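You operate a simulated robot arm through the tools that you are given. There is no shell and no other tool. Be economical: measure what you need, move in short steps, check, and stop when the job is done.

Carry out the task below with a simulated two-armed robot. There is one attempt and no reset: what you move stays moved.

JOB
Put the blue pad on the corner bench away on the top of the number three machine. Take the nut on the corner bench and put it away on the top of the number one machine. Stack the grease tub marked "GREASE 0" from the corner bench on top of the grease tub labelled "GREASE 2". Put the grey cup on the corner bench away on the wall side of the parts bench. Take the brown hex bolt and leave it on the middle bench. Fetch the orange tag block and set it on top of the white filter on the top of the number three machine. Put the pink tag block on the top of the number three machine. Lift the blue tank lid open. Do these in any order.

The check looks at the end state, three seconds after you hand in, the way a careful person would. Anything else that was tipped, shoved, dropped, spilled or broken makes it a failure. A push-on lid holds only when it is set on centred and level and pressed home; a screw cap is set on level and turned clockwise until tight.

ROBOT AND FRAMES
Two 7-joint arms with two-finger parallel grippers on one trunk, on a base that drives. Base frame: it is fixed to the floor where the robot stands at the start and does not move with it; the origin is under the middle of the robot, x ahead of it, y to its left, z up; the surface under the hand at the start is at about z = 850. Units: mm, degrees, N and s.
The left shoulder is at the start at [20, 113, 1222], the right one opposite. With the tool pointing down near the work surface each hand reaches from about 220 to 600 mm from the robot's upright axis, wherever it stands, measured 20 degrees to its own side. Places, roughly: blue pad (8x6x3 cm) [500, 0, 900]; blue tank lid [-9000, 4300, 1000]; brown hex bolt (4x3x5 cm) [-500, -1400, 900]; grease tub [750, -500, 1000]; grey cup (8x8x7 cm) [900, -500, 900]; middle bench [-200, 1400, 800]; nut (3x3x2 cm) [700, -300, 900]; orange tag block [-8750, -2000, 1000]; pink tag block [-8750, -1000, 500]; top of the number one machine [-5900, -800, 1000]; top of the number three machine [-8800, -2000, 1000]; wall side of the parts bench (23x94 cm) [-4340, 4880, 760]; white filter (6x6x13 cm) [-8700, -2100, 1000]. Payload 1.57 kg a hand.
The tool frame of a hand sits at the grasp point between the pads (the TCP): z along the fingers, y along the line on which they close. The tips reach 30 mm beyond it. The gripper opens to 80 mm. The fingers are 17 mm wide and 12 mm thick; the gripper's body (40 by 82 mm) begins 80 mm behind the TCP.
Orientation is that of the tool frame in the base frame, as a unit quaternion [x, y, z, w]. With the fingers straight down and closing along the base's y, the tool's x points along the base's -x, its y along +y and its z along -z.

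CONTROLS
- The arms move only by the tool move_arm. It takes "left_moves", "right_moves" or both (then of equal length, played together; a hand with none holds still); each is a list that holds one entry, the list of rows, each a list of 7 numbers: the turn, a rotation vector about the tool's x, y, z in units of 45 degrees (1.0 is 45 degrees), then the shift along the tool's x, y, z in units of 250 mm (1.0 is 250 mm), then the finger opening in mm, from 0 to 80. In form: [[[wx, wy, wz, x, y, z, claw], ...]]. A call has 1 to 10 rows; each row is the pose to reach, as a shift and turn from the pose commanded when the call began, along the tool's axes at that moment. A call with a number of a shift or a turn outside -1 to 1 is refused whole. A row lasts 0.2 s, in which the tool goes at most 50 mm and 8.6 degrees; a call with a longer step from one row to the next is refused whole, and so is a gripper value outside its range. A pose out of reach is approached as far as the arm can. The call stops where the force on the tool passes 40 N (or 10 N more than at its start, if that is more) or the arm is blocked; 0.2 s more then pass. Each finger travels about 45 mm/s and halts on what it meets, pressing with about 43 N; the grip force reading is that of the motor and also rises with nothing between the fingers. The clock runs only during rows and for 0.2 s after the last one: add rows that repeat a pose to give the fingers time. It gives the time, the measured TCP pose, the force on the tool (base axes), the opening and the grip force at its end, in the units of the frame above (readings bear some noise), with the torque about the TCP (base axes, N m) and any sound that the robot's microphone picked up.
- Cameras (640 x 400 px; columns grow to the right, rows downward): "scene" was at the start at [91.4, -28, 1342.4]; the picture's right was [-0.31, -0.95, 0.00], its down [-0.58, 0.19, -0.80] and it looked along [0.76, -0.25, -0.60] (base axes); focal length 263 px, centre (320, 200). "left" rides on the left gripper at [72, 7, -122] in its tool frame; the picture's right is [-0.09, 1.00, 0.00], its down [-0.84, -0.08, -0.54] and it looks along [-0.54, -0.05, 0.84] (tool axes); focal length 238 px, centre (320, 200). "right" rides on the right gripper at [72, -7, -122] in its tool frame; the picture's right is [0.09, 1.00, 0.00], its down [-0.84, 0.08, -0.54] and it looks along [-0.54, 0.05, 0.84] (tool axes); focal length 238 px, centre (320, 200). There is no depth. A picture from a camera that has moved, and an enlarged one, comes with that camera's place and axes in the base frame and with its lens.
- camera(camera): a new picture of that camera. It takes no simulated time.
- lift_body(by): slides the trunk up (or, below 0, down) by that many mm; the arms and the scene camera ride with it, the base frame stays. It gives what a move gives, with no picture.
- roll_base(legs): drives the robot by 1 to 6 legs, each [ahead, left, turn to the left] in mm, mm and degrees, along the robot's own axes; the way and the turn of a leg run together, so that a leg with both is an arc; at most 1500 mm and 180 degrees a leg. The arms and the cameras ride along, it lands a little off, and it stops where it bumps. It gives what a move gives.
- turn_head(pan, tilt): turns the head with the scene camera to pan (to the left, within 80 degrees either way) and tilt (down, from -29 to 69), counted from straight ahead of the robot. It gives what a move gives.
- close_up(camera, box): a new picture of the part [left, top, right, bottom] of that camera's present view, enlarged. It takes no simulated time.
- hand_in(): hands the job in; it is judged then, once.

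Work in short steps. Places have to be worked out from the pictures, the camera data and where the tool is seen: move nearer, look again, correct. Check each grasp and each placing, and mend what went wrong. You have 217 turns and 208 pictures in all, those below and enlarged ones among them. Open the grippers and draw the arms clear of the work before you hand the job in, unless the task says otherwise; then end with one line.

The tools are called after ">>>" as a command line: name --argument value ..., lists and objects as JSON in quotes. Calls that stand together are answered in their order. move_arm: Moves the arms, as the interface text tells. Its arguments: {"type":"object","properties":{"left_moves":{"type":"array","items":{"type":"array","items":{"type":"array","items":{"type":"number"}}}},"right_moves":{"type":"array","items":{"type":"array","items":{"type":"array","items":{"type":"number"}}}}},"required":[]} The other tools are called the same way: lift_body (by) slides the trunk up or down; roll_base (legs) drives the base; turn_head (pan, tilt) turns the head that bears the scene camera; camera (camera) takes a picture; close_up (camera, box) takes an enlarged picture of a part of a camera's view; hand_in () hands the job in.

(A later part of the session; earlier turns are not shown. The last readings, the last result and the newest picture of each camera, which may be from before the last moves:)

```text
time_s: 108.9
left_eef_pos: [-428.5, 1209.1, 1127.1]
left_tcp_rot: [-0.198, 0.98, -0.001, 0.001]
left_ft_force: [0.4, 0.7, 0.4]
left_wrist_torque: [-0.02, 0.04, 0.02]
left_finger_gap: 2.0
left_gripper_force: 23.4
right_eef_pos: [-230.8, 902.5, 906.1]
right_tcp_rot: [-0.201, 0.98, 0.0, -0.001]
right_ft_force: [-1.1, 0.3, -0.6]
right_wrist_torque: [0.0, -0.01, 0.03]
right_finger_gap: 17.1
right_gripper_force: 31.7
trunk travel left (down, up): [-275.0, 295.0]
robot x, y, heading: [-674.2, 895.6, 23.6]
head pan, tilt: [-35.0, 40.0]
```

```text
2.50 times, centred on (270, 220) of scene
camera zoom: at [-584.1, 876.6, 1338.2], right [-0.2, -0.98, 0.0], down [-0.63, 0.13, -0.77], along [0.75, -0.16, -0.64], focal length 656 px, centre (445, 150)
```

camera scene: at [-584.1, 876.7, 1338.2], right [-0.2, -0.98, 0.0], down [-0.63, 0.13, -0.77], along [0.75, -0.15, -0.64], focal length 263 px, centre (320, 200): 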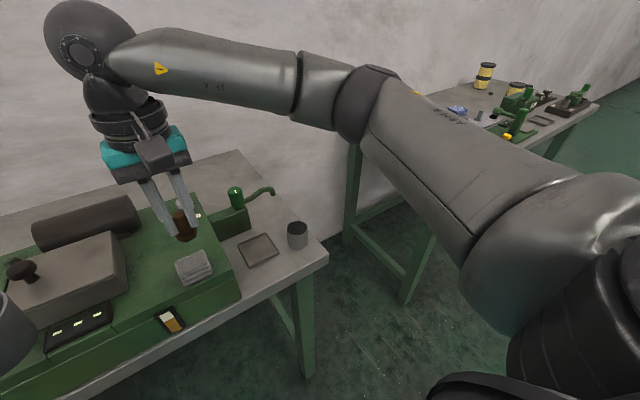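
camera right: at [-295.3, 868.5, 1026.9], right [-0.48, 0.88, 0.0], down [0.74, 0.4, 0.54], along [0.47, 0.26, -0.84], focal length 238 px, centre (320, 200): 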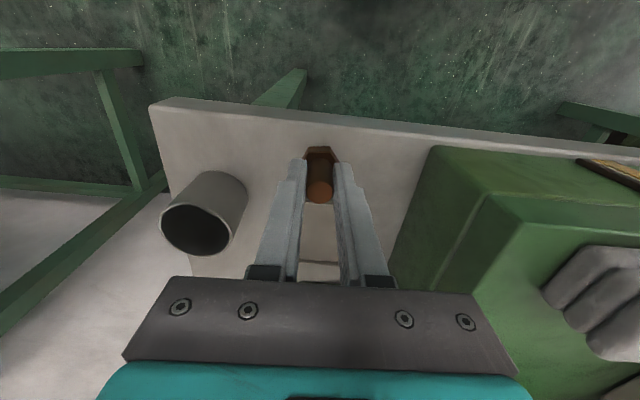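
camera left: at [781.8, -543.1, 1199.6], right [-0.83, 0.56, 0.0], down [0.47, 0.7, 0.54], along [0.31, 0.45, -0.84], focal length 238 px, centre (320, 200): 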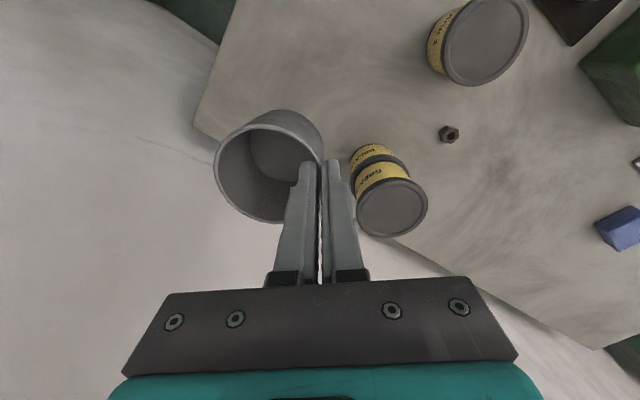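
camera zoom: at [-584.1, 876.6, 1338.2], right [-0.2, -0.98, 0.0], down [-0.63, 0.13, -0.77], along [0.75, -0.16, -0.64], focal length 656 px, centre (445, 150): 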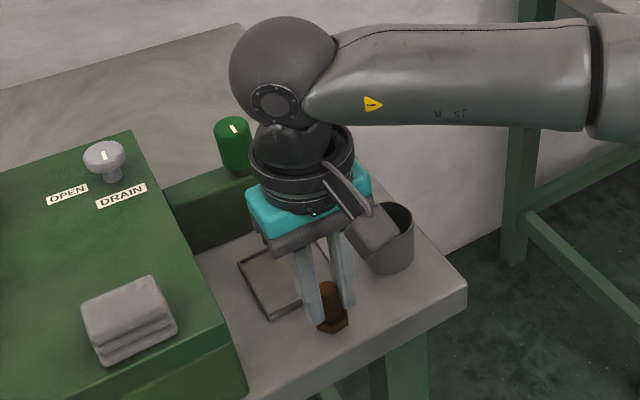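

About 8 mm above the surface. Lower in small steps to contact.

>>> move_arm --right_moves '[[[0, 0, 0, 0, 0, 0.016, 0], [0, 0, 0, 0, 0, 0.024, 0], [0, 0, 0, 0, 0, 0.03, 0], [0, 0, 0, 0, 0, 0.036, 0], [0, 0, 0, 0, 0, 0.04, 0]]]'

```text
time_s: 110.1
left_eef_pos: [-428.7, 1208.8, 1126.8]
left_tcp_rot: [-0.198, 0.98, -0.001, 0.001]
left_ft_force: [0.2, -0.3, -1.0]
left_wrist_torque: [0.02, 0.02, 0.02]
left_finger_gap: 1.7
left_gripper_force: 23.5
right_eef_pos: [-232.3, 905.0, 897.0]
right_tcp_rot: [-0.2, 0.98, 0.0, -0.001]
right_ft_force: [0.8, 0.5, -1.3]
right_wrist_torque: [-0.01, 0.02, 0.01]
right_finger_gap: 17.3
right_gripper_force: 32.1
trunk travel left (down, up): [-275.0, 295.0]
robot x, y, heading: [-674.0, 890.8, 23.2]
head pan, tilt: [-35.0, 40.0]
```

No contact yet at TCP 897; continue in 2 mm steps.

>>> move_arm --right_moves '[[[0, 0, 0, 0, 0, 0.008, 0], [0, 0, 0, 0, 0, 0.016, 0], [0, 0, 0, 0, 0, 0.024, 0], [0, 0, 0, 0, 0, 0.032, 0]]]'

>>> close_up --camera "scene" --box '[240, 210, 350, 290]'

```text
time_s: 111.1
left_eef_pos: [-429.7, 1207.9, 1127.7]
left_tcp_rot: [-0.198, 0.98, -0.002, 0.002]
left_ft_force: [0.2, 0.4, -0.2]
left_wrist_torque: [0.01, 0.02, 0.01]
left_finger_gap: 1.7
left_gripper_force: 23.3
right_eef_pos: [-231.8, 904.0, 890.9]
right_tcp_rot: [-0.199, 0.98, 0.001, 0.003]
right_ft_force: [1.1, -3.2, 28.2]
right_wrist_torque: [-0.02, -0.13, 0.02]
right_finger_gap: 17.2
right_gripper_force: 32.2
trunk travel left (down, up): [-275.0, 295.0]
robot x, y, heading: [-673.4, 890.0, 23.3]
head pan, tilt: [-35.0, 40.0]
```

```text
5.00 times, centred on (295, 250) of scene
camera zoom: at [-585.9, 876.0, 1338.5], right [-0.2, -0.98, 0.0], down [-0.63, 0.13, -0.77], along [0.75, -0.15, -0.64], focal length 1313 px, centre (445, -50)
```

zoom: 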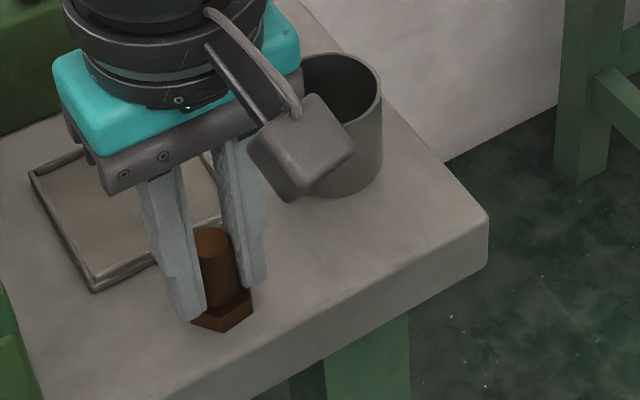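

Seated (28 N). Ease 1 mm, open to 45, and rise.

>>> move_arm --right_moves '[[[0, 0, 0, 0, 0, -0.006, 0], [0, 0, 0, 0, 0, -0.006, 45], [0, 0, 0, 0, 0, -0.006, 45], [0, 0, 0, 0, 0, -0.006, 45], [0, 0, 0, 0, 0, -0.12, 45], [0, 0, 0, 0, 0, -0.3, 45], [0, 0, 0, 0, 0, -0.5, 45], [0, 0, 0, 0, 0, -0.7, 45], [0, 0, 0, 0, 0, -0.84, 45]]]'

>>> close_up --camera "scene" --box '[240, 210, 350, 290]'

```text
time_s: 113.1
left_eef_pos: [-429.3, 1209.4, 1127.1]
left_tcp_rot: [-0.197, 0.98, 0.0, 0.001]
left_ft_force: [-0.3, -0.1, 0.4]
left_wrist_torque: [0.06, 0.01, -0.02]
left_finger_gap: 2.1
left_gripper_force: 23.6
right_eef_pos: [-231.2, 902.7, 1097.8]
right_tcp_rot: [-0.2, 0.98, 0.001, -0.002]
right_ft_force: [0.7, 0.2, 0.5]
right_wrist_torque: [0.0, -0.04, -0.01]
right_finger_gap: 45.1
right_gripper_force: 0.0
trunk travel left (down, up): [-275.0, 295.0]
robot x, y, heading: [-677.2, 891.9, 23.3]
head pan, tilt: [-35.0, 40.0]
```

```text
5.00 times, centred on (295, 250) of scene
camera zoom: at [-584.4, 876.7, 1338.2], right [-0.2, -0.98, 0.0], down [-0.63, 0.13, -0.77], along [0.75, -0.16, -0.64], focal length 1313 px, centre (445, -50)
```

zoom: 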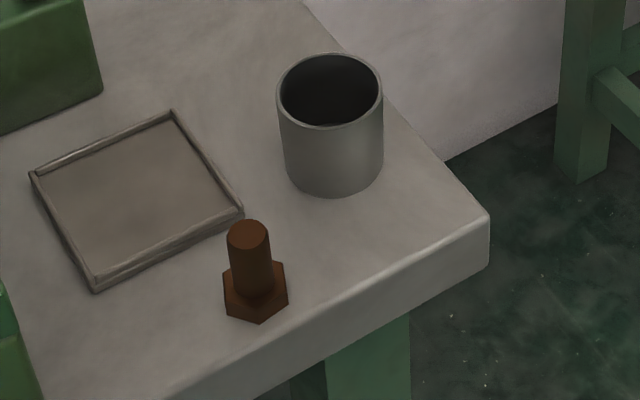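

Bolt stands on the middle bench. Retract the right hand, then drive up the aisle toward the parts bench.

>>> move_arm --right_moves '[[[0, 0, 0, 0.15, 0.05, -0.1, 45], [0, 0, 0, 0.3, 0.1, -0.1, 45], [0, 0, 0, 0.45, 0.15, -0.1, 45], [0, 0, 0, 0.6, 0.15, -0.1, 45]]]'

>>> roll_base --legs '[[-260, 0, 0], [0, 0, 91], [1500, 0, 0], [700, 0, 0]]'

>>> turn_head --pan 15 --tilt 12

>>> camera --camera "scene"

```text
time_s: 114.1
left_eef_pos: [-428.6, 1208.2, 1126.5]
left_tcp_rot: [-0.198, 0.98, 0.0, 0.001]
left_ft_force: [-0.5, 0.4, -0.4]
left_wrist_torque: [0.03, -0.01, 0.0]
left_finger_gap: 1.7
left_gripper_force: 23.6
right_eef_pos: [-383.3, 876.9, 1127.5]
right_tcp_rot: [-0.2, 0.98, 0.0, -0.002]
right_ft_force: [-0.7, -0.5, -0.2]
right_wrist_torque: [0.02, -0.02, -0.01]
right_finger_gap: 45.0
right_gripper_force: 0.0
trunk travel left (down, up): [-275.0, 295.0]
robot x, y, heading: [-670.8, 889.8, 23.5]
head pan, tilt: [-35.0, 40.0]
```

```text
time_s: 130.4
left_eef_pos: [-2188.8, 3014.9, 1126.7]
left_tcp_rot: [0.843, -0.538, 0.0, -0.001]
left_ft_force: [-0.4, -0.3, -0.2]
left_wrist_torque: [0.01, 0.02, 0.02]
left_finger_gap: 1.9
left_gripper_force: 23.6
right_eef_pos: [-1859.3, 3071.7, 1127.4]
right_tcp_rot: [0.844, -0.536, 0.001, 0.001]
right_ft_force: [-0.1, 0.1, 0.5]
right_wrist_torque: [-0.05, 0.02, -0.01]
right_finger_gap: 44.9
right_gripper_force: 0.1
trunk travel left (down, up): [-275.0, 295.0]
robot x, y, heading: [-1859.0, 2781.0, 115.5]
head pan, tilt: [-35.0, 40.0]
```

```text
time_s: 131.6
left_eef_pos: [-2189.9, 3015.2, 1126.9]
left_tcp_rot: [0.843, -0.538, -0.001, -0.001]
left_ft_force: [0.6, -0.2, -0.4]
left_wrist_torque: [-0.01, 0.01, 0.01]
left_finger_gap: 1.8
left_gripper_force: 23.9
right_eef_pos: [-1860.3, 3071.6, 1126.1]
right_tcp_rot: [0.844, -0.536, 0.0, 0.001]
right_ft_force: [0.0, 0.5, 0.2]
right_wrist_torque: [0.04, 0.02, 0.02]
right_finger_gap: 45.1
right_gripper_force: 0.1
trunk travel left (down, up): [-275.0, 295.0]
robot x, y, heading: [-1867.6, 2781.8, 115.4]
head pan, tilt: [15.0, 12.0]
```

```text
144 pictures are left
camera scene: at [-1928.7, 2858.4, 1382.6], right [0.76, 0.65, 0.0], down [0.14, -0.16, -0.98], along [-0.63, 0.75, -0.21], focal length 263 px, centre (320, 200)
```

scene: 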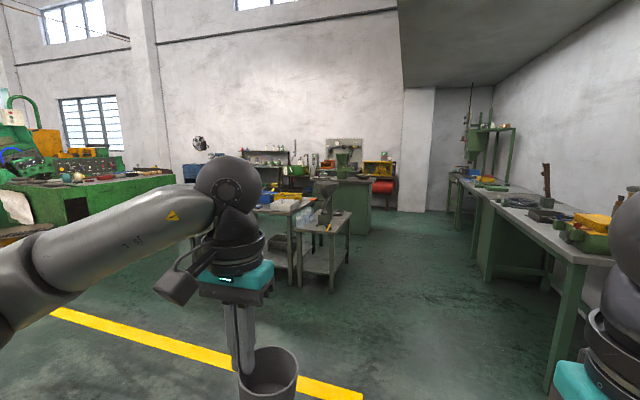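

The parts bench is the table(s) ahead-left. Drive 1500 further and look left.

>>> roll_base --legs '[[1500, 0, 0]]'

>>> turn_head --pan 30 --tilt 20

>>> camera --camera "scene"

```text
time_s: 138.8
left_eef_pos: [-2786.4, 4338.4, 1127.6]
left_tcp_rot: [0.836, -0.548, 0.0, -0.002]
left_ft_force: [-0.2, 0.6, -0.6]
left_wrist_torque: [-0.02, 0.01, 0.01]
left_finger_gap: 1.9
left_gripper_force: 23.4
right_eef_pos: [-2455.3, 4387.9, 1126.8]
right_tcp_rot: [0.837, -0.548, 0.001, 0.001]
right_ft_force: [0.2, -0.1, 0.1]
right_wrist_torque: [0.02, 0.02, 0.0]
right_finger_gap: 45.1
right_gripper_force: 0.0
trunk travel left (down, up): [-275.0, 295.0]
robot x, y, heading: [-2468.0, 4096.2, 113.9]
head pan, tilt: [15.0, 12.0]
```

```text
time_s: 139.6
left_eef_pos: [-2785.9, 4338.8, 1126.4]
left_tcp_rot: [0.836, -0.549, 0.0, -0.001]
left_ft_force: [-0.4, -0.2, -0.9]
left_wrist_torque: [0.0, 0.0, 0.03]
left_finger_gap: 2.1
left_gripper_force: 24.0
right_eef_pos: [-2456.3, 4386.8, 1126.7]
right_tcp_rot: [0.836, -0.548, 0.001, 0.001]
right_ft_force: [0.4, 0.4, -0.4]
right_wrist_torque: [0.01, 0.0, 0.01]
right_finger_gap: 44.9
right_gripper_force: 0.0
trunk travel left (down, up): [-275.0, 295.0]
robot x, y, heading: [-2466.0, 4095.3, 114.0]
head pan, tilt: [30.0, 20.0]
```

```text
143 pictures are left
camera scene: at [-2546.7, 4157.6, 1369.7], right [0.59, 0.81, 0.0], down [0.28, -0.2, -0.94], along [-0.76, 0.55, -0.34], focal length 263 px, centre (320, 200)
```

scene: 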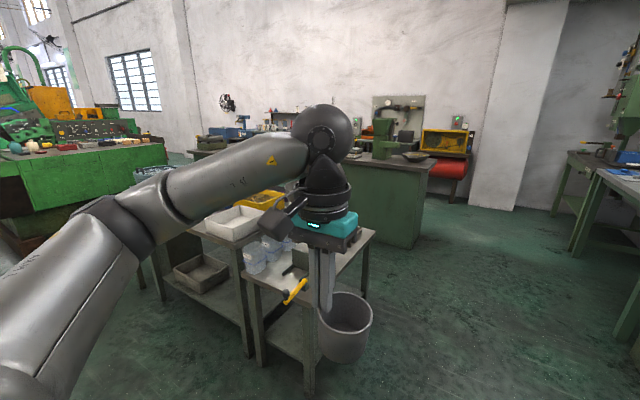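

My arm blocks the view; turn the body right while looking left.

>>> roll_base --legs '[[0, 0, -55]]'

>>> turn_head --pan 78 --tilt 15

>>> camera --camera "scene"

>>> close_up --camera "scene" --box '[220, 120, 460, 290]'

```text
time_s: 142.4
left_eef_pos: [-2454.0, 4496.3, 1127.4]
left_tcp_rot: [-0.491, 0.871, 0.0, 0.001]
left_ft_force: [1.1, 0.4, -0.6]
left_wrist_torque: [0.02, 0.03, 0.02]
left_finger_gap: 2.0
left_gripper_force: 23.9
right_eef_pos: [-2221.7, 4256.1, 1127.5]
right_tcp_rot: [-0.493, 0.87, 0.0, -0.001]
right_ft_force: [0.5, 0.0, 0.2]
right_wrist_torque: [0.02, -0.03, -0.01]
right_finger_gap: 44.8
right_gripper_force: 0.1
trunk travel left (down, up): [-275.0, 295.0]
robot x, y, heading: [-2468.4, 4096.4, 59.2]
head pan, tilt: [30.0, 20.0]
```

```text
time_s: 143.6
left_eef_pos: [-2453.2, 4497.0, 1127.3]
left_tcp_rot: [-0.492, 0.871, -0.001, 0.001]
left_ft_force: [-0.5, 0.3, -0.2]
left_wrist_torque: [-0.01, -0.03, 0.0]
left_finger_gap: 1.8
left_gripper_force: 24.1
right_eef_pos: [-2221.9, 4254.8, 1127.0]
right_tcp_rot: [-0.494, 0.87, 0.0, -0.001]
right_ft_force: [-0.1, -0.5, -0.7]
right_wrist_torque: [-0.02, 0.0, 0.02]
right_finger_gap: 45.0
right_gripper_force: 0.0
trunk travel left (down, up): [-275.0, 295.0]
robot x, y, heading: [-2465.2, 4095.1, 59.5]
head pan, tilt: [78.0, 15.0]
```

```text
142 pictures are left
camera scene: at [-2531.1, 4165.4, 1377.8], right [0.68, 0.74, 0.0], down [0.19, -0.18, -0.97], along [-0.71, 0.65, -0.26], focal length 263 px, centre (320, 200)
```

scene: 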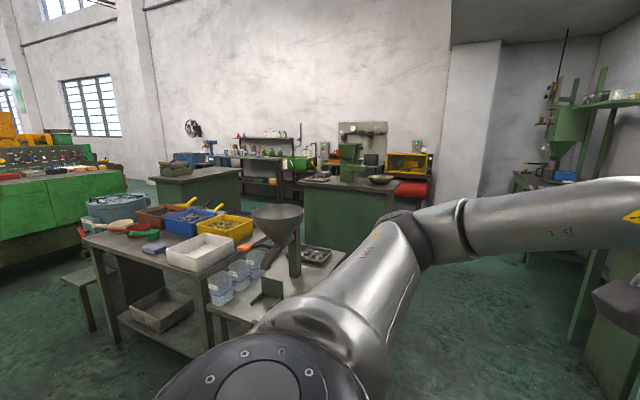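

```text
2.35 times, centred on (340, 205) of scene
camera zoom: at [-2531.1, 4165.4, 1377.8], right [0.68, 0.74, 0.0], down [0.19, -0.18, -0.97], along [-0.71, 0.65, -0.26], focal length 618 px, centre (273, 188)
```

zoom: 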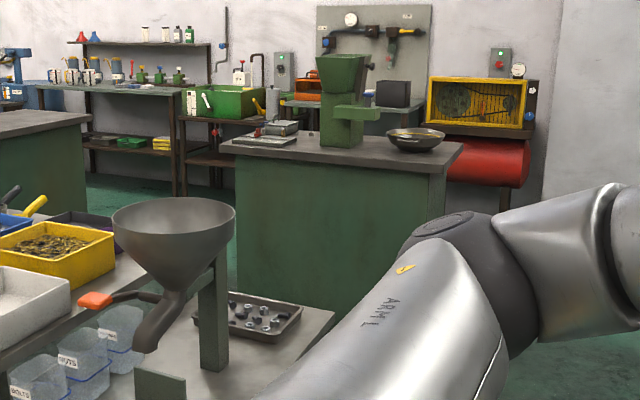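

The parts bench is the bins table; its wall-side strip is the far edge, with ~1 m gap to the green cabinets. I'll turn around (arms facing the table) and back along the aisle past it.

>>> roll_base --legs '[[0, 0, -125.5], [-1500, 0, 0], [-560, 0, 0]]'

>>> turn_head --pan -70 --tilt 25

>>> camera --camera "scene"

```text
time_s: 159.3
left_eef_pos: [-2804.8, 5797.5, 1127.0]
left_tcp_rot: [0.589, 0.808, -0.001, 0.001]
left_ft_force: [0.5, 0.7, -0.6]
left_wrist_torque: [-0.04, -0.03, 0.0]
left_finger_gap: 1.9
left_gripper_force: 23.1
right_eef_pos: [-3138.8, 5782.0, 1126.6]
right_tcp_rot: [0.587, 0.81, 0.0, 0.0]
right_ft_force: [-1.1, -0.5, 0.7]
right_wrist_torque: [-0.04, 0.0, 0.04]
right_finger_gap: 45.0
right_gripper_force: 0.1
trunk travel left (down, up): [-275.0, 295.0]
robot x, y, heading: [-3098.7, 6073.6, -71.6]
head pan, tilt: [78.0, 15.0]
```

```text
time_s: 161.6
left_eef_pos: [-2805.0, 5798.5, 1126.6]
left_tcp_rot: [0.588, 0.809, -0.001, 0.0]
left_ft_force: [-1.2, 0.6, -0.9]
left_wrist_torque: [-0.01, -0.02, 0.0]
left_finger_gap: 2.0
left_gripper_force: 23.2
right_eef_pos: [-3138.2, 5782.6, 1127.6]
right_tcp_rot: [0.587, 0.81, 0.0, -0.001]
right_ft_force: [-0.1, -0.7, 0.8]
right_wrist_torque: [-0.04, -0.01, -0.02]
right_finger_gap: 44.9
right_gripper_force: 0.1
trunk travel left (down, up): [-275.0, 295.0]
robot x, y, heading: [-3100.2, 6067.4, -71.7]
head pan, tilt: [-70.0, 25.0]
```

```text
140 pictures are left
camera scene: at [-3169.6, 6003.1, 1361.6], right [-0.62, 0.78, 0.0], down [0.33, 0.26, -0.91], along [-0.71, -0.56, -0.42], focal length 263 px, centre (320, 200)
```

scene: 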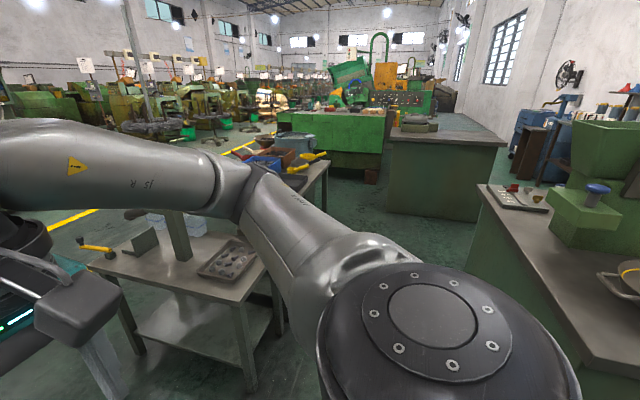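

The gap is clear (~0.8 m). Straighten heading and strafe right into it to stand behind the parts bench.

>>> roll_base --legs '[[0, 0, 5.7], [-50, 0, 0], [0, -1450, 0]]'

>>> turn_head --pan 0 --tilt 35

>>> camera --camera "scene"

```text
time_s: 169.8
left_eef_pos: [-4099.5, 5278.1, 1127.0]
left_tcp_rot: [0.535, 0.845, -0.002, 0.0]
left_ft_force: [0.1, -0.5, -0.3]
left_wrist_torque: [-0.01, -0.03, -0.02]
left_finger_gap: 2.1
left_gripper_force: 23.5
right_eef_pos: [-4428.6, 5218.4, 1126.8]
right_tcp_rot: [0.533, 0.846, 0.001, -0.001]
right_ft_force: [-0.3, 0.3, -0.4]
right_wrist_torque: [0.0, -0.02, -0.01]
right_finger_gap: 44.9
right_gripper_force: 0.0
trunk travel left (down, up): [-275.0, 295.0]
robot x, y, heading: [-4428.9, 5511.4, -64.2]
head pan, tilt: [-70.0, 25.0]
```

```text
time_s: 171.2
left_eef_pos: [-4099.8, 5277.6, 1127.0]
left_tcp_rot: [0.535, 0.845, -0.001, 0.0]
left_ft_force: [0.0, -0.4, -1.2]
left_wrist_torque: [0.0, -0.01, -0.01]
left_finger_gap: 2.0
left_gripper_force: 23.7
right_eef_pos: [-4429.3, 5218.1, 1126.9]
right_tcp_rot: [0.534, 0.846, 0.001, 0.0]
right_ft_force: [0.3, 0.1, -0.4]
right_wrist_torque: [-0.01, -0.03, -0.02]
right_finger_gap: 45.0
right_gripper_force: 0.0
trunk travel left (down, up): [-275.0, 295.0]
robot x, y, heading: [-4427.4, 5512.7, -64.1]
head pan, tilt: [0.0, 35.0]
```

```text
139 pictures are left
camera scene: at [-4385.7, 5421.5, 1345.8], right [-0.9, -0.43, 0.0], down [-0.25, 0.52, -0.82], along [0.36, -0.74, -0.57], focal length 263 px, centre (320, 200)
```

scene: 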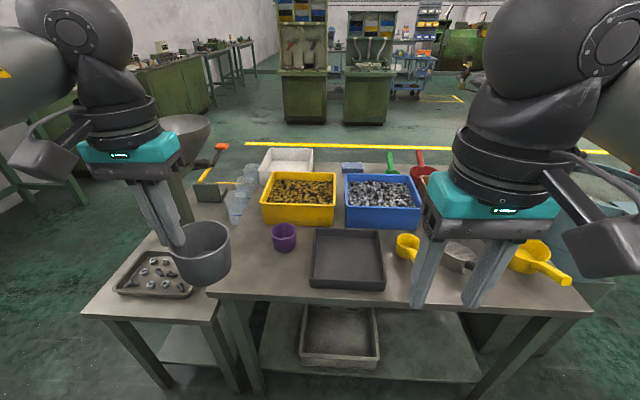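

Excellent view: the free part of the wall-side strip is left of the dark tray. Target cup spot (-4007,5064). Drive 110 forward.

>>> roll_base --legs '[[110, 0, 0]]'

>>> camera --camera "left"

```text
time_s: 172.4
left_eef_pos: [-4051.1, 5177.9, 1126.7]
left_tcp_rot: [0.535, 0.845, -0.001, 0.0]
left_ft_force: [1.5, -0.5, -0.8]
left_wrist_torque: [0.03, 0.03, 0.0]
left_finger_gap: 2.1
left_gripper_force: 24.0
right_eef_pos: [-4380.2, 5118.0, 1128.5]
right_tcp_rot: [0.534, 0.846, 0.001, -0.002]
right_ft_force: [0.9, 0.3, -0.3]
right_wrist_torque: [0.01, 0.04, 0.03]
right_finger_gap: 45.1
right_gripper_force: 0.0
trunk travel left (down, up): [-275.0, 295.0]
robot x, y, heading: [-4380.4, 5412.1, -64.0]
head pan, tilt: [0.0, 35.0]
```

```text
138 pictures are left
camera left: at [-4075.3, 5246.4, 1248.4], right [0.94, 0.34, 0.0], down [0.29, -0.79, 0.54], along [0.18, -0.51, -0.84], focal length 238 px, centre (320, 200)
```

left: 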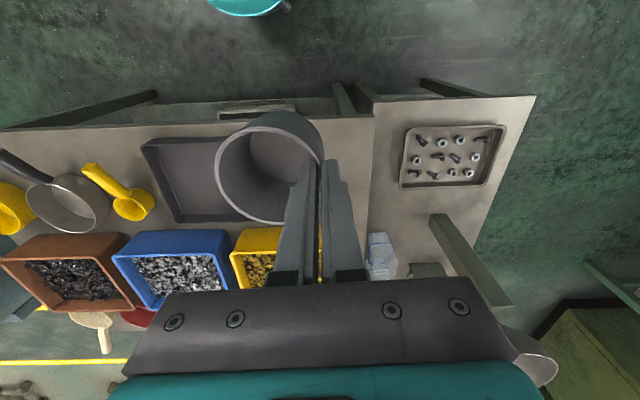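

Move over the spot and descend to TCP ~900, then check.

>>> move_arm --left_moves '[[[0, 0, 0, -0.16, 0.03, 0, 0], [0, 0, 0, -0.32, 0.07, 0, 0], [0, 0, 0, -0.49, 0.1, 0, 0], [0, 0, 0, -0.49, 0.1, 0.18, 0], [0, 0, 0, -0.49, 0.1, 0.36, 0], [0, 0, 0, -0.49, 0.1, 0.54, 0], [0, 0, 0, -0.49, 0.1, 0.72, 0], [0, 0, 0, -0.49, 0.1, 0.9, 0], [0, 0, 0, -0.49, 0.1, 0.9, 0]]]'

>>> camera --camera "left"

>>> camera --camera "scene"

```text
time_s: 174.4
left_eef_pos: [-3977.0, 5079.8, 905.9]
left_tcp_rot: [0.535, 0.845, -0.002, 0.001]
left_ft_force: [0.2, 0.2, 0.4]
left_wrist_torque: [0.02, -0.02, 0.0]
left_finger_gap: 2.4
left_gripper_force: 23.1
right_eef_pos: [-4380.9, 5119.8, 1127.1]
right_tcp_rot: [0.534, 0.846, 0.001, -0.001]
right_ft_force: [0.6, 0.4, 0.9]
right_wrist_torque: [-0.03, -0.02, 0.0]
right_finger_gap: 45.1
right_gripper_force: 0.1
trunk travel left (down, up): [-275.0, 295.0]
robot x, y, heading: [-4378.3, 5410.8, -64.3]
head pan, tilt: [0.0, 35.0]
```

```text
137 pictures are left
camera left: at [-4000.6, 5149.0, 1026.8], right [0.94, 0.34, 0.0], down [0.29, -0.79, 0.54], along [0.18, -0.51, -0.84], focal length 238 px, centre (320, 200)
```

left: 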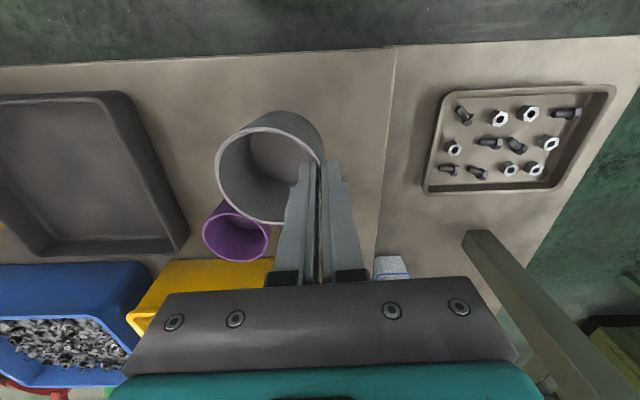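

```text
136 pictures are left
camera scene: at [-4337.8, 5322.2, 1345.8], right [-0.9, -0.43, 0.0], down [-0.25, 0.52, -0.82], along [0.36, -0.74, -0.57], focal length 263 px, centre (320, 200)
```

scene: 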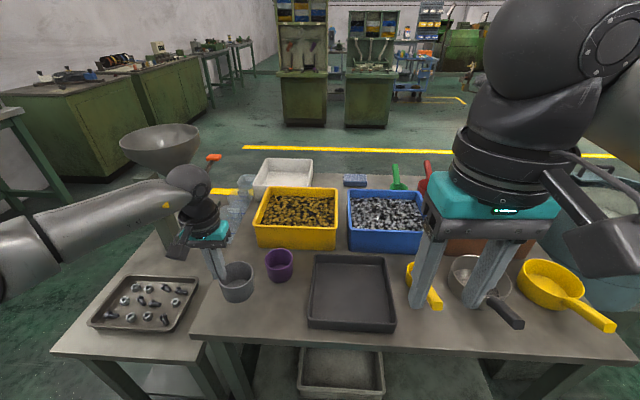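

Landing spot is clear. Descend to ~5 mm above, then fine steps to contact.

>>> move_arm --left_moves '[[[0, 0, 0, 0, 0, 0.12, 0], [0, 0, 0, 0, 0, 0.22, 0], [0, 0, 0, 0, 0, 0.25, 0], [0, 0, 0, 0, 0, 0.262, 0], [0, 0, 0, 0, 0, 0.272, 0], [0, 0, 0, 0, 0, 0.28, 0]]]'

>>> camera --camera "left"

```text
time_s: 175.8
left_eef_pos: [-3974.6, 5077.7, 833.9]
left_tcp_rot: [0.536, 0.844, -0.004, 0.003]
left_ft_force: [5.4, 1.1, 23.4]
left_wrist_torque: [-0.21, 0.22, 0.06]
left_finger_gap: 2.8
left_gripper_force: 24.1
right_eef_pos: [-4381.1, 5121.0, 1128.1]
right_tcp_rot: [0.534, 0.846, 0.001, -0.001]
right_ft_force: [0.0, 0.4, 0.8]
right_wrist_torque: [-0.02, -0.01, 0.0]
right_finger_gap: 44.8
right_gripper_force: 0.0
trunk travel left (down, up): [-275.0, 295.0]
robot x, y, heading: [-4376.6, 5412.4, -64.1]
head pan, tilt: [0.0, 35.0]
```

```text
135 pictures are left
camera left: at [-4001.3, 5147.5, 955.4], right [0.94, 0.34, 0.0], down [0.29, -0.78, 0.55], along [0.19, -0.52, -0.84], focal length 238 px, centre (320, 200)
```

left: 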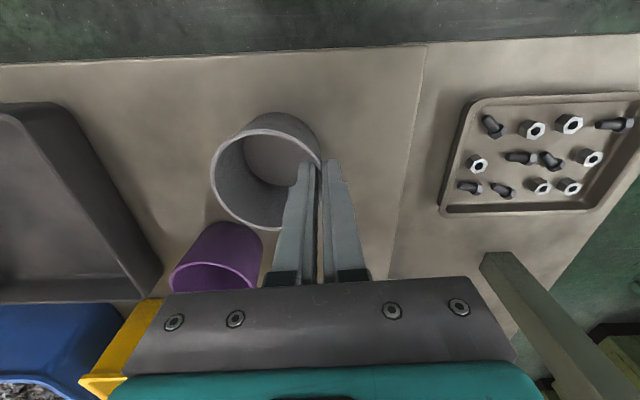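

Contact at 23 N. Ease up 2 mm, open to 40, and rise.

>>> move_arm --left_moves '[[[0, 0, 0, 0, 0, -0.01, 0], [0, 0, 0, 0, 0, -0.01, 36], [0, 0, 0, 0, 0, -0.01, 36], [0, 0, 0, 0, 0, -0.01, 36], [0, 0, 0, 0, 0, -0.1, 36], [0, 0, 0, 0, 0, -0.25, 36], [0, 0, 0, 0, 0, -0.45, 36], [0, 0, 0, 0, 0, -0.65, 36], [0, 0, 0, 0.1, 0, -0.85, 36], [0, 0, 0, 0.25, 0, -0.98, 36]]]'

>>> camera --camera "scene"

```text
refused: row 9 steps farther than a row can; nothing moved
```

```text
134 pictures are left
camera scene: at [-4338.6, 5323.3, 1346.0], right [-0.9, -0.43, 0.0], down [-0.25, 0.52, -0.82], along [0.36, -0.74, -0.57], focal length 263 px, centre (320, 200)
```

scene: 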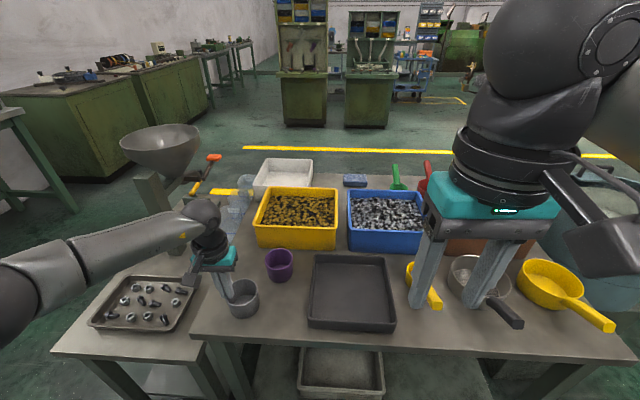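

A row was too long; same again with shorter steps.

>>> move_arm --left_moves '[[[0, 0, 0, 0, 0, -0.01, 0], [0, 0, 0, 0, 0, -0.01, 36], [0, 0, 0, 0, 0, -0.01, 36], [0, 0, 0, 0, 0, -0.01, 36], [0, 0, 0, 0, 0, -0.1, 36], [0, 0, 0, 0, 0, -0.25, 36], [0, 0, 0, 0, 0, -0.43, 36], [0, 0, 0, 0, 0, -0.6, 36], [0, 0, 0, 0, 0, -0.78, 36], [0, 0, 0, 0.05, 0, -0.95, 36]]]'

>>> camera --camera "scene"

```text
time_s: 178.1
left_eef_pos: [-3984.6, 5086.5, 1069.4]
left_tcp_rot: [0.535, 0.845, -0.001, 0.0]
left_ft_force: [-0.3, -1.6, 0.0]
left_wrist_torque: [0.01, -0.01, 0.01]
left_finger_gap: 36.2
left_gripper_force: 0.0
right_eef_pos: [-4380.1, 5118.9, 1127.0]
right_tcp_rot: [0.533, 0.846, 0.001, 0.0]
right_ft_force: [0.5, -0.1, -0.9]
right_wrist_torque: [0.01, 0.0, 0.05]
right_finger_gap: 44.8
right_gripper_force: 0.0
trunk travel left (down, up): [-275.0, 295.0]
robot x, y, heading: [-4375.7, 5413.8, -64.5]
head pan, tilt: [0.0, 35.0]
```

```text
133 pictures are left
camera scene: at [-4338.0, 5322.4, 1345.8], right [-0.9, -0.43, 0.0], down [-0.25, 0.52, -0.82], along [0.36, -0.74, -0.57], focal length 263 px, centre (320, 200)
```

scene: 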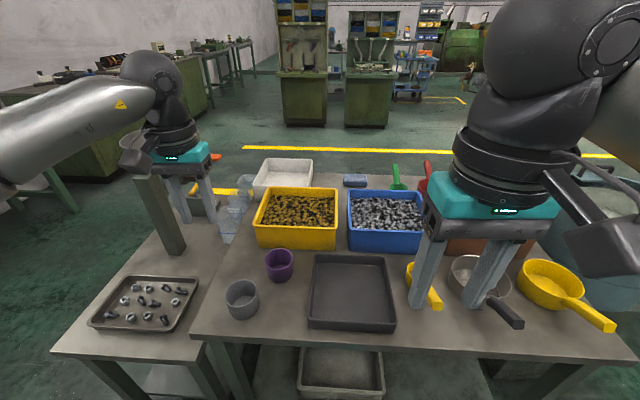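

Cup is placed. Now return to the corner bench for the pad and nut.

>>> roll_base --legs '[[-110, 0, 0], [0, 1370, 0], [0, 0, -2], [1500, 0, 0], [1500, 0, 0]]'

```text
time_s: 200.3
left_eef_pos: [-1529.9, 3050.0, 1067.5]
left_tcp_rot: [0.533, 0.846, -0.001, 0.0]
left_ft_force: [0.7, -0.9, -0.4]
left_wrist_torque: [-0.02, 0.01, -0.02]
left_finger_gap: 36.0
left_gripper_force: 0.3
right_eef_pos: [-1927.0, 3081.5, 1127.3]
right_tcp_rot: [0.532, 0.847, 0.001, 0.0]
right_ft_force: [0.2, 0.3, 0.6]
right_wrist_torque: [0.01, -0.02, -0.02]
right_finger_gap: 45.0
right_gripper_force: 0.1
trunk travel left (down, up): [-275.0, 295.0]
robot x, y, heading: [-1927.9, 3374.1, -63.9]
head pan, tilt: [0.0, 35.0]
```

Slightly close to the benches; shift right and continue.

>>> roll_base --legs '[[0, -150, -2.5], [1500, 0, 0], [1500, 0, 0], [1250, 0, 0], [0, 0, 90]]'

>>> turn_head --pan 0 --tilt 40

>>> camera --camera "scene"

```text
time_s: 225.7
left_eef_pos: [37.2, -193.9, 1067.7]
left_tcp_rot: [-0.219, 0.976, 0.0, 0.001]
left_ft_force: [-0.3, 0.3, 0.5]
left_wrist_torque: [0.02, -0.01, 0.02]
left_finger_gap: 35.9
left_gripper_force: 0.2
right_eef_pos: [4.4, -590.7, 1125.7]
right_tcp_rot: [-0.221, 0.975, 0.0, -0.001]
right_ft_force: [0.7, -0.3, 0.6]
right_wrist_torque: [-0.01, 0.01, 0.04]
right_finger_gap: 45.0
right_gripper_force: 0.1
trunk travel left (down, up): [-275.0, 295.0]
robot x, y, heading: [-288.6, -590.4, 25.9]
head pan, tilt: [0.0, 35.0]
```

```text
time_s: 226.3
left_eef_pos: [37.2, -193.8, 1068.5]
left_tcp_rot: [-0.219, 0.976, 0.0, 0.002]
left_ft_force: [0.5, 0.9, 0.6]
left_wrist_torque: [-0.01, 0.04, 0.0]
left_finger_gap: 36.0
left_gripper_force: 0.0
right_eef_pos: [4.5, -591.9, 1128.0]
right_tcp_rot: [-0.222, 0.975, 0.001, -0.001]
right_ft_force: [0.2, 0.0, 1.1]
right_wrist_torque: [-0.02, 0.0, 0.02]
right_finger_gap: 44.8
right_gripper_force: 0.1
trunk travel left (down, up): [-275.0, 295.0]
robot x, y, heading: [-290.0, -588.4, 26.0]
head pan, tilt: [0.0, 40.0]
```

```text
132 pictures are left
camera scene: at [-203.0, -550.1, 1338.3], right [0.44, -0.9, 0.0], down [-0.58, -0.28, -0.77], along [0.69, 0.33, -0.64], focal length 263 px, centre (320, 200)
```

scene: 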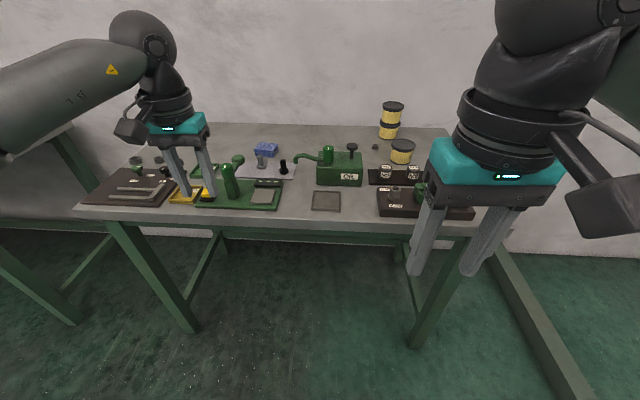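

Robot is at e≈421 off the bench. Raise the left hand a bit and drive up to the bench.

>>> move_arm --left_moves '[[[0, 0, 0, 0.1, 0, -0.15, 80], [0, 0, 0, 0.1, 0, -0.3, 80], [0, 0, 0, 0.1, 0, -0.4, 80]]]' --right_moves '[[[0, 0, 0, 0, 0, -0.05, 80], [0, 0, 0, 0, 0, -0.1, 80], [0, 0, 0, 0, 0, -0.1, 80]]]'

>>> roll_base --legs '[[505, 0, -1.5]]'

>>> camera --camera "scene"

>>> camera --camera "left"

>>> camera --camera "right"

```text
time_s: 227.1
left_eef_pos: [13.0, -204.2, 1172.2]
left_tcp_rot: [-0.22, 0.976, 0.0, 0.001]
left_ft_force: [0.1, -0.4, -0.2]
left_wrist_torque: [0.04, -0.01, -0.03]
left_finger_gap: 80.0
left_gripper_force: 0.1
right_eef_pos: [4.6, -591.2, 1152.1]
right_tcp_rot: [-0.222, 0.975, 0.0, 0.0]
right_ft_force: [0.5, -0.3, 0.4]
right_wrist_torque: [0.0, 0.02, -0.03]
right_finger_gap: 80.2
right_gripper_force: 0.1
trunk travel left (down, up): [-275.0, 295.0]
robot x, y, heading: [-287.6, -587.9, 26.0]
head pan, tilt: [0.0, 40.0]
```

```text
time_s: 230.1
left_eef_pos: [478.1, 16.8, 1171.4]
left_tcp_rot: [-0.218, 0.976, -0.001, 0.0]
left_ft_force: [0.2, 0.4, -0.2]
left_wrist_torque: [0.05, 0.0, -0.01]
left_finger_gap: 79.8
left_gripper_force: 0.0
right_eef_pos: [467.2, -370.4, 1151.5]
right_tcp_rot: [-0.219, 0.976, 0.001, -0.001]
right_ft_force: [0.0, 0.5, 0.6]
right_wrist_torque: [0.01, 0.02, -0.02]
right_finger_gap: 80.0
right_gripper_force: 0.0
trunk travel left (down, up): [-275.0, 295.0]
robot x, y, heading: [176.1, -366.3, 25.5]
head pan, tilt: [0.0, 40.0]
```

```text
131 pictures are left
camera scene: at [259.4, -327.9, 1338.2], right [0.43, -0.9, 0.0], down [-0.58, -0.28, -0.77], along [0.69, 0.33, -0.64], focal length 263 px, centre (320, 200)
```

scene: 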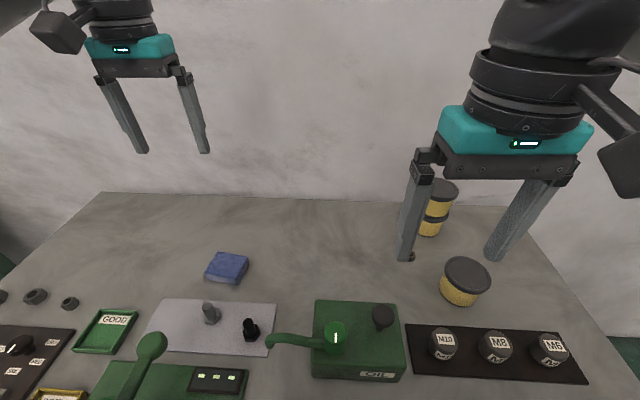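

```text
130 pictures are left
camera left: at [410.2, -7.0, 1292.9], right [-0.34, 0.94, 0.0], down [0.79, 0.29, 0.54], along [0.51, 0.18, -0.84], focal length 238 px, centre (320, 200)
```

left: 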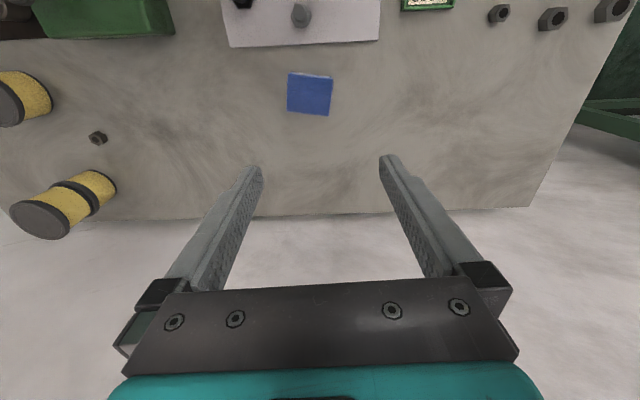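

```text
129 pictures are left
camera right: at [404.6, -407.1, 1273.1], right [-0.51, 0.86, 0.0], down [0.72, 0.43, 0.54], along [0.46, 0.28, -0.84], focal length 238 px, centre (320, 200)
```

right: 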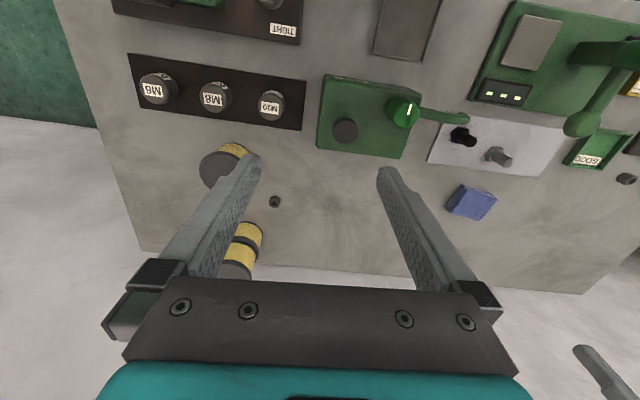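

Pad ≈(475,-4), nut ≈(685,-350). Move the right hand above the nut and zoom on the pad's orientation.

>>> move_arm --right_moves '[[[0, 0, 0, -0.16, -0.06, 0.08, 60], [0, 0, 0, -0.33, -0.12, 0.16, 60], [0, 0, 0, -0.49, -0.18, 0.24, 60], [0, 0, 0, -0.66, -0.24, 0.32, 60], [0, 0, 0, -0.822, -0.3, 0.4, 60], [0, 0, 0, -0.822, -0.3, 0.55, 60], [0, 0, 0, -0.822, -0.3, 0.65, 60], [0, 0, 0, -0.822, -0.3, 0.65, 60]]]'

>>> camera --camera "right"

>>> close_up --camera "left" --box '[270, 50, 350, 130]'

```text
time_s: 231.9
left_eef_pos: [477.7, 16.7, 1171.5]
left_tcp_rot: [-0.217, 0.976, -0.001, 0.001]
left_ft_force: [0.5, -0.2, 0.5]
left_wrist_torque: [0.01, 0.02, 0.01]
left_finger_gap: 79.9
left_gripper_force: 0.0
right_eef_pos: [687.5, -348.8, 990.0]
right_tcp_rot: [-0.219, 0.976, -0.001, -0.001]
right_ft_force: [-0.1, -0.5, -0.2]
right_wrist_torque: [0.02, 0.0, 0.04]
right_finger_gap: 60.1
right_gripper_force: 0.1
trunk travel left (down, up): [-275.0, 295.0]
robot x, y, heading: [173.8, -369.6, 25.7]
head pan, tilt: [0.0, 40.0]
```

```text
128 pictures are left
camera right: at [624.5, -385.3, 1111.2], right [-0.51, 0.86, 0.0], down [0.72, 0.43, 0.54], along [0.47, 0.28, -0.84], focal length 238 px, centre (320, 200)
```

right: 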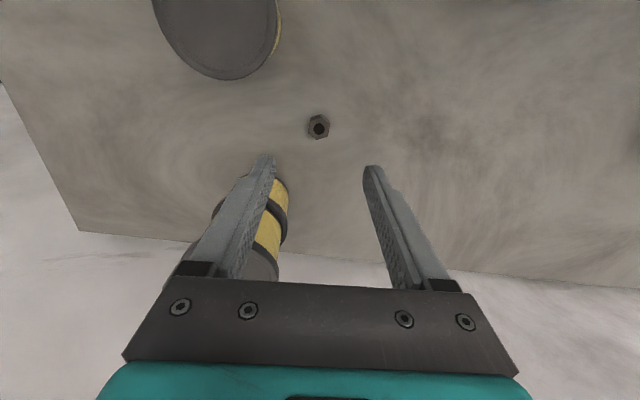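

```text
5.00 times, centred on (310, 90) of left
camera zoom: at [409.7, -7.2, 1293.1], right [-0.34, 0.94, 0.0], down [0.79, 0.28, 0.54], along [0.51, 0.18, -0.84], focal length 1192 px, centre (370, 750)
```

zoom: 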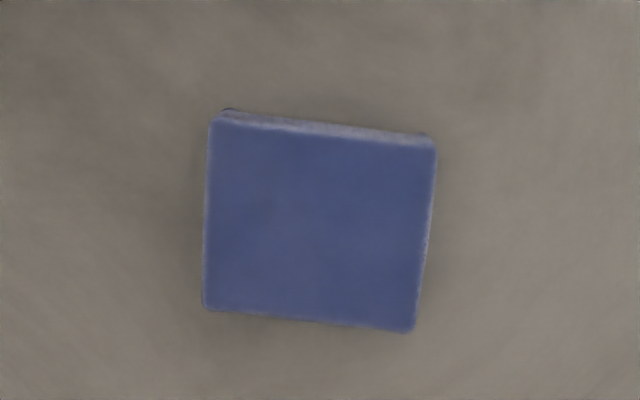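

Nut at (686,-351); pad centre (479,-1), ~70×57 mm, long axis at 104°, so the left hand can grip its length after a −10.5° yaw. Descend on the nut and close; bring the left hand over the pad.

>>> move_arm --right_moves '[[[0, 0, 0, 0.011, -0.006, 0.18, 60], [0, 0, 0, 0.011, -0.006, 0.34, 60], [0, 0, 0, 0.011, -0.006, 0.432, 60], [0, 0, 0, 0.011, -0.006, 0.432, 60], [0, 0, 0, 0.011, -0.006, 0.432, 0], [0, 0, 0, 0.011, -0.006, 0.432, 0], [0, 0, 0, 0.011, -0.006, 0.432, 0], [0, 0, 0, 0.011, -0.006, 0.432, 0]]]' --left_moves '[[[0, 0, 0.1, 0.01, -0.03, 0.15, 80], [0, 0, 0.2, 0.02, -0.06, 0.3, 80], [0, 0, 0.233, 0.026, -0.068, 0.45, 80], [0, 0, 0.233, 0.026, -0.068, 0.6, 80], [0, 0, 0.233, 0.026, -0.068, 0.686, 80], [0, 0, 0.233, 0.026, -0.068, 0.686, 80], [0, 0, 0.233, 0.026, -0.068, 0.686, 80], [0, 0, 0.233, 0.026, -0.068, 0.686, 80]]]'

>>> camera --camera "right"

>>> camera --camera "left"

```text
time_s: 233.7
left_eef_pos: [479.2, -1.1, 1000.3]
left_tcp_rot: [-0.127, 0.992, 0.0, 0.001]
left_ft_force: [0.0, 0.1, 0.0]
left_wrist_torque: [0.01, -0.01, -0.02]
left_finger_gap: 80.1
left_gripper_force: 0.0
right_eef_pos: [682.9, -352.9, 883.2]
right_tcp_rot: [-0.218, 0.976, 0.0, -0.001]
right_ft_force: [0.1, 0.2, -0.4]
right_wrist_torque: [0.02, 0.0, -0.02]
right_finger_gap: 20.9
right_gripper_force: 28.9
trunk travel left (down, up): [-275.0, 295.0]
robot x, y, heading: [174.1, -368.0, 25.5]
head pan, tilt: [0.0, 40.0]
```

```text
126 pictures are left
camera right: at [620.7, -391.0, 1004.5], right [-0.51, 0.86, 0.0], down [0.72, 0.43, 0.54], along [0.47, 0.28, -0.84], focal length 238 px, centre (320, 200)
```

right: 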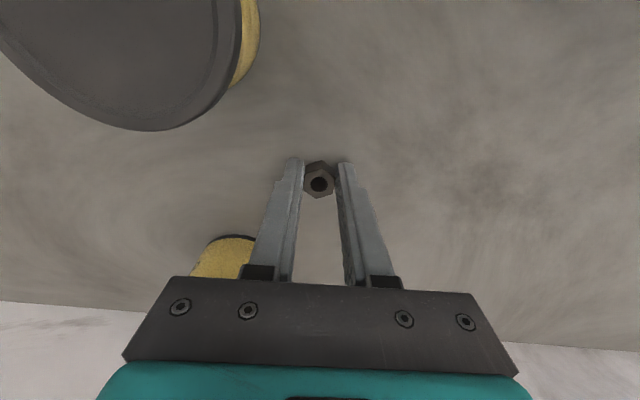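

```text
125 pictures are left
camera left: at [408.4, -12.4, 1122.6], right [-0.16, 0.99, 0.0], down [0.83, 0.14, 0.54], along [0.54, 0.09, -0.84], focal length 238 px, centre (320, 200)
```

left: 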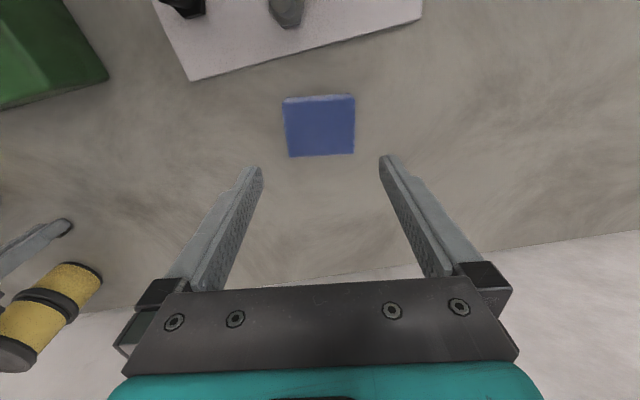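

Nut is gripped; pad aligned with the left gripper. Descend left and close; lift the right.

>>> move_arm --left_moves '[[[0, 0, 0, 0.008, 0, 0.18, 80], [0, 0, 0, 0.008, 0, 0.34, 80], [0, 0, 0, 0.008, 0, 0.42, 80], [0, 0, 0, 0.008, 0, 0.464, 80], [0, 0, 0, 0.008, 0, 0.464, 80], [0, 0, 0, 0.008, 0, 0.464, 30], [0, 0, 0, 0.008, 0, 0.464, 30], [0, 0, 0, 0.008, 0, 0.464, 30]]]' --right_moves '[[[0, 0, 0, 0, 0, -0.05, 0], [0, 0, 0, 0, 0, -0.15, 0], [0, 0, 0, 0, 0, -0.3, 0], [0, 0, 0, 0, 0, -0.45, 0], [0, 0, 0, 0, 0, -0.6, 0], [0, 0, 0, 0, 0, -0.75, 0], [0, 0, 0, 0, 0, -0.75, 0], [0, 0, 0, 0, 0, -0.75, 0]]]'

>>> camera --camera "left"

>>> camera --camera "right"

```text
time_s: 235.5
left_eef_pos: [475.8, -1.5, 884.2]
left_tcp_rot: [-0.128, 0.992, -0.001, 0.001]
left_ft_force: [-0.5, -0.8, 0.3]
left_wrist_torque: [-0.02, -0.01, 0.0]
left_finger_gap: 74.0
left_gripper_force: 37.3
right_eef_pos: [683.5, -351.5, 1067.5]
right_tcp_rot: [-0.219, 0.976, 0.0, -0.001]
right_ft_force: [-0.1, -0.3, 0.0]
right_wrist_torque: [0.0, 0.0, 0.0]
right_finger_gap: 20.3
right_gripper_force: 33.7
trunk travel left (down, up): [-275.0, 295.0]
robot x, y, heading: [177.2, -370.6, 25.6]
head pan, tilt: [0.0, 40.0]
```

```text
124 pictures are left
camera left: at [405.2, -12.8, 1005.6], right [-0.16, 0.99, 0.0], down [0.83, 0.14, 0.54], along [0.54, 0.09, -0.84], focal length 238 px, centre (320, 200)
```

left: 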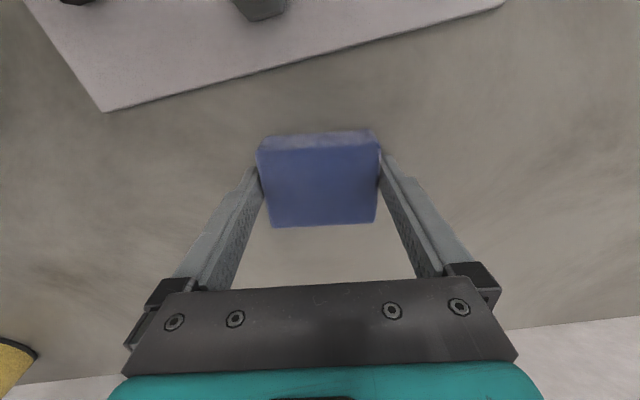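

```text
123 pictures are left
camera right: at [620.5, -388.6, 1188.7], right [-0.51, 0.86, 0.0], down [0.72, 0.43, 0.54], along [0.46, 0.28, -0.84], focal length 238 px, centre (320, 200)
```

right: 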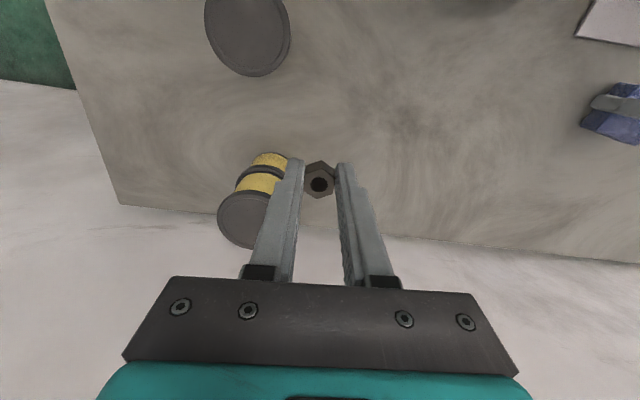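

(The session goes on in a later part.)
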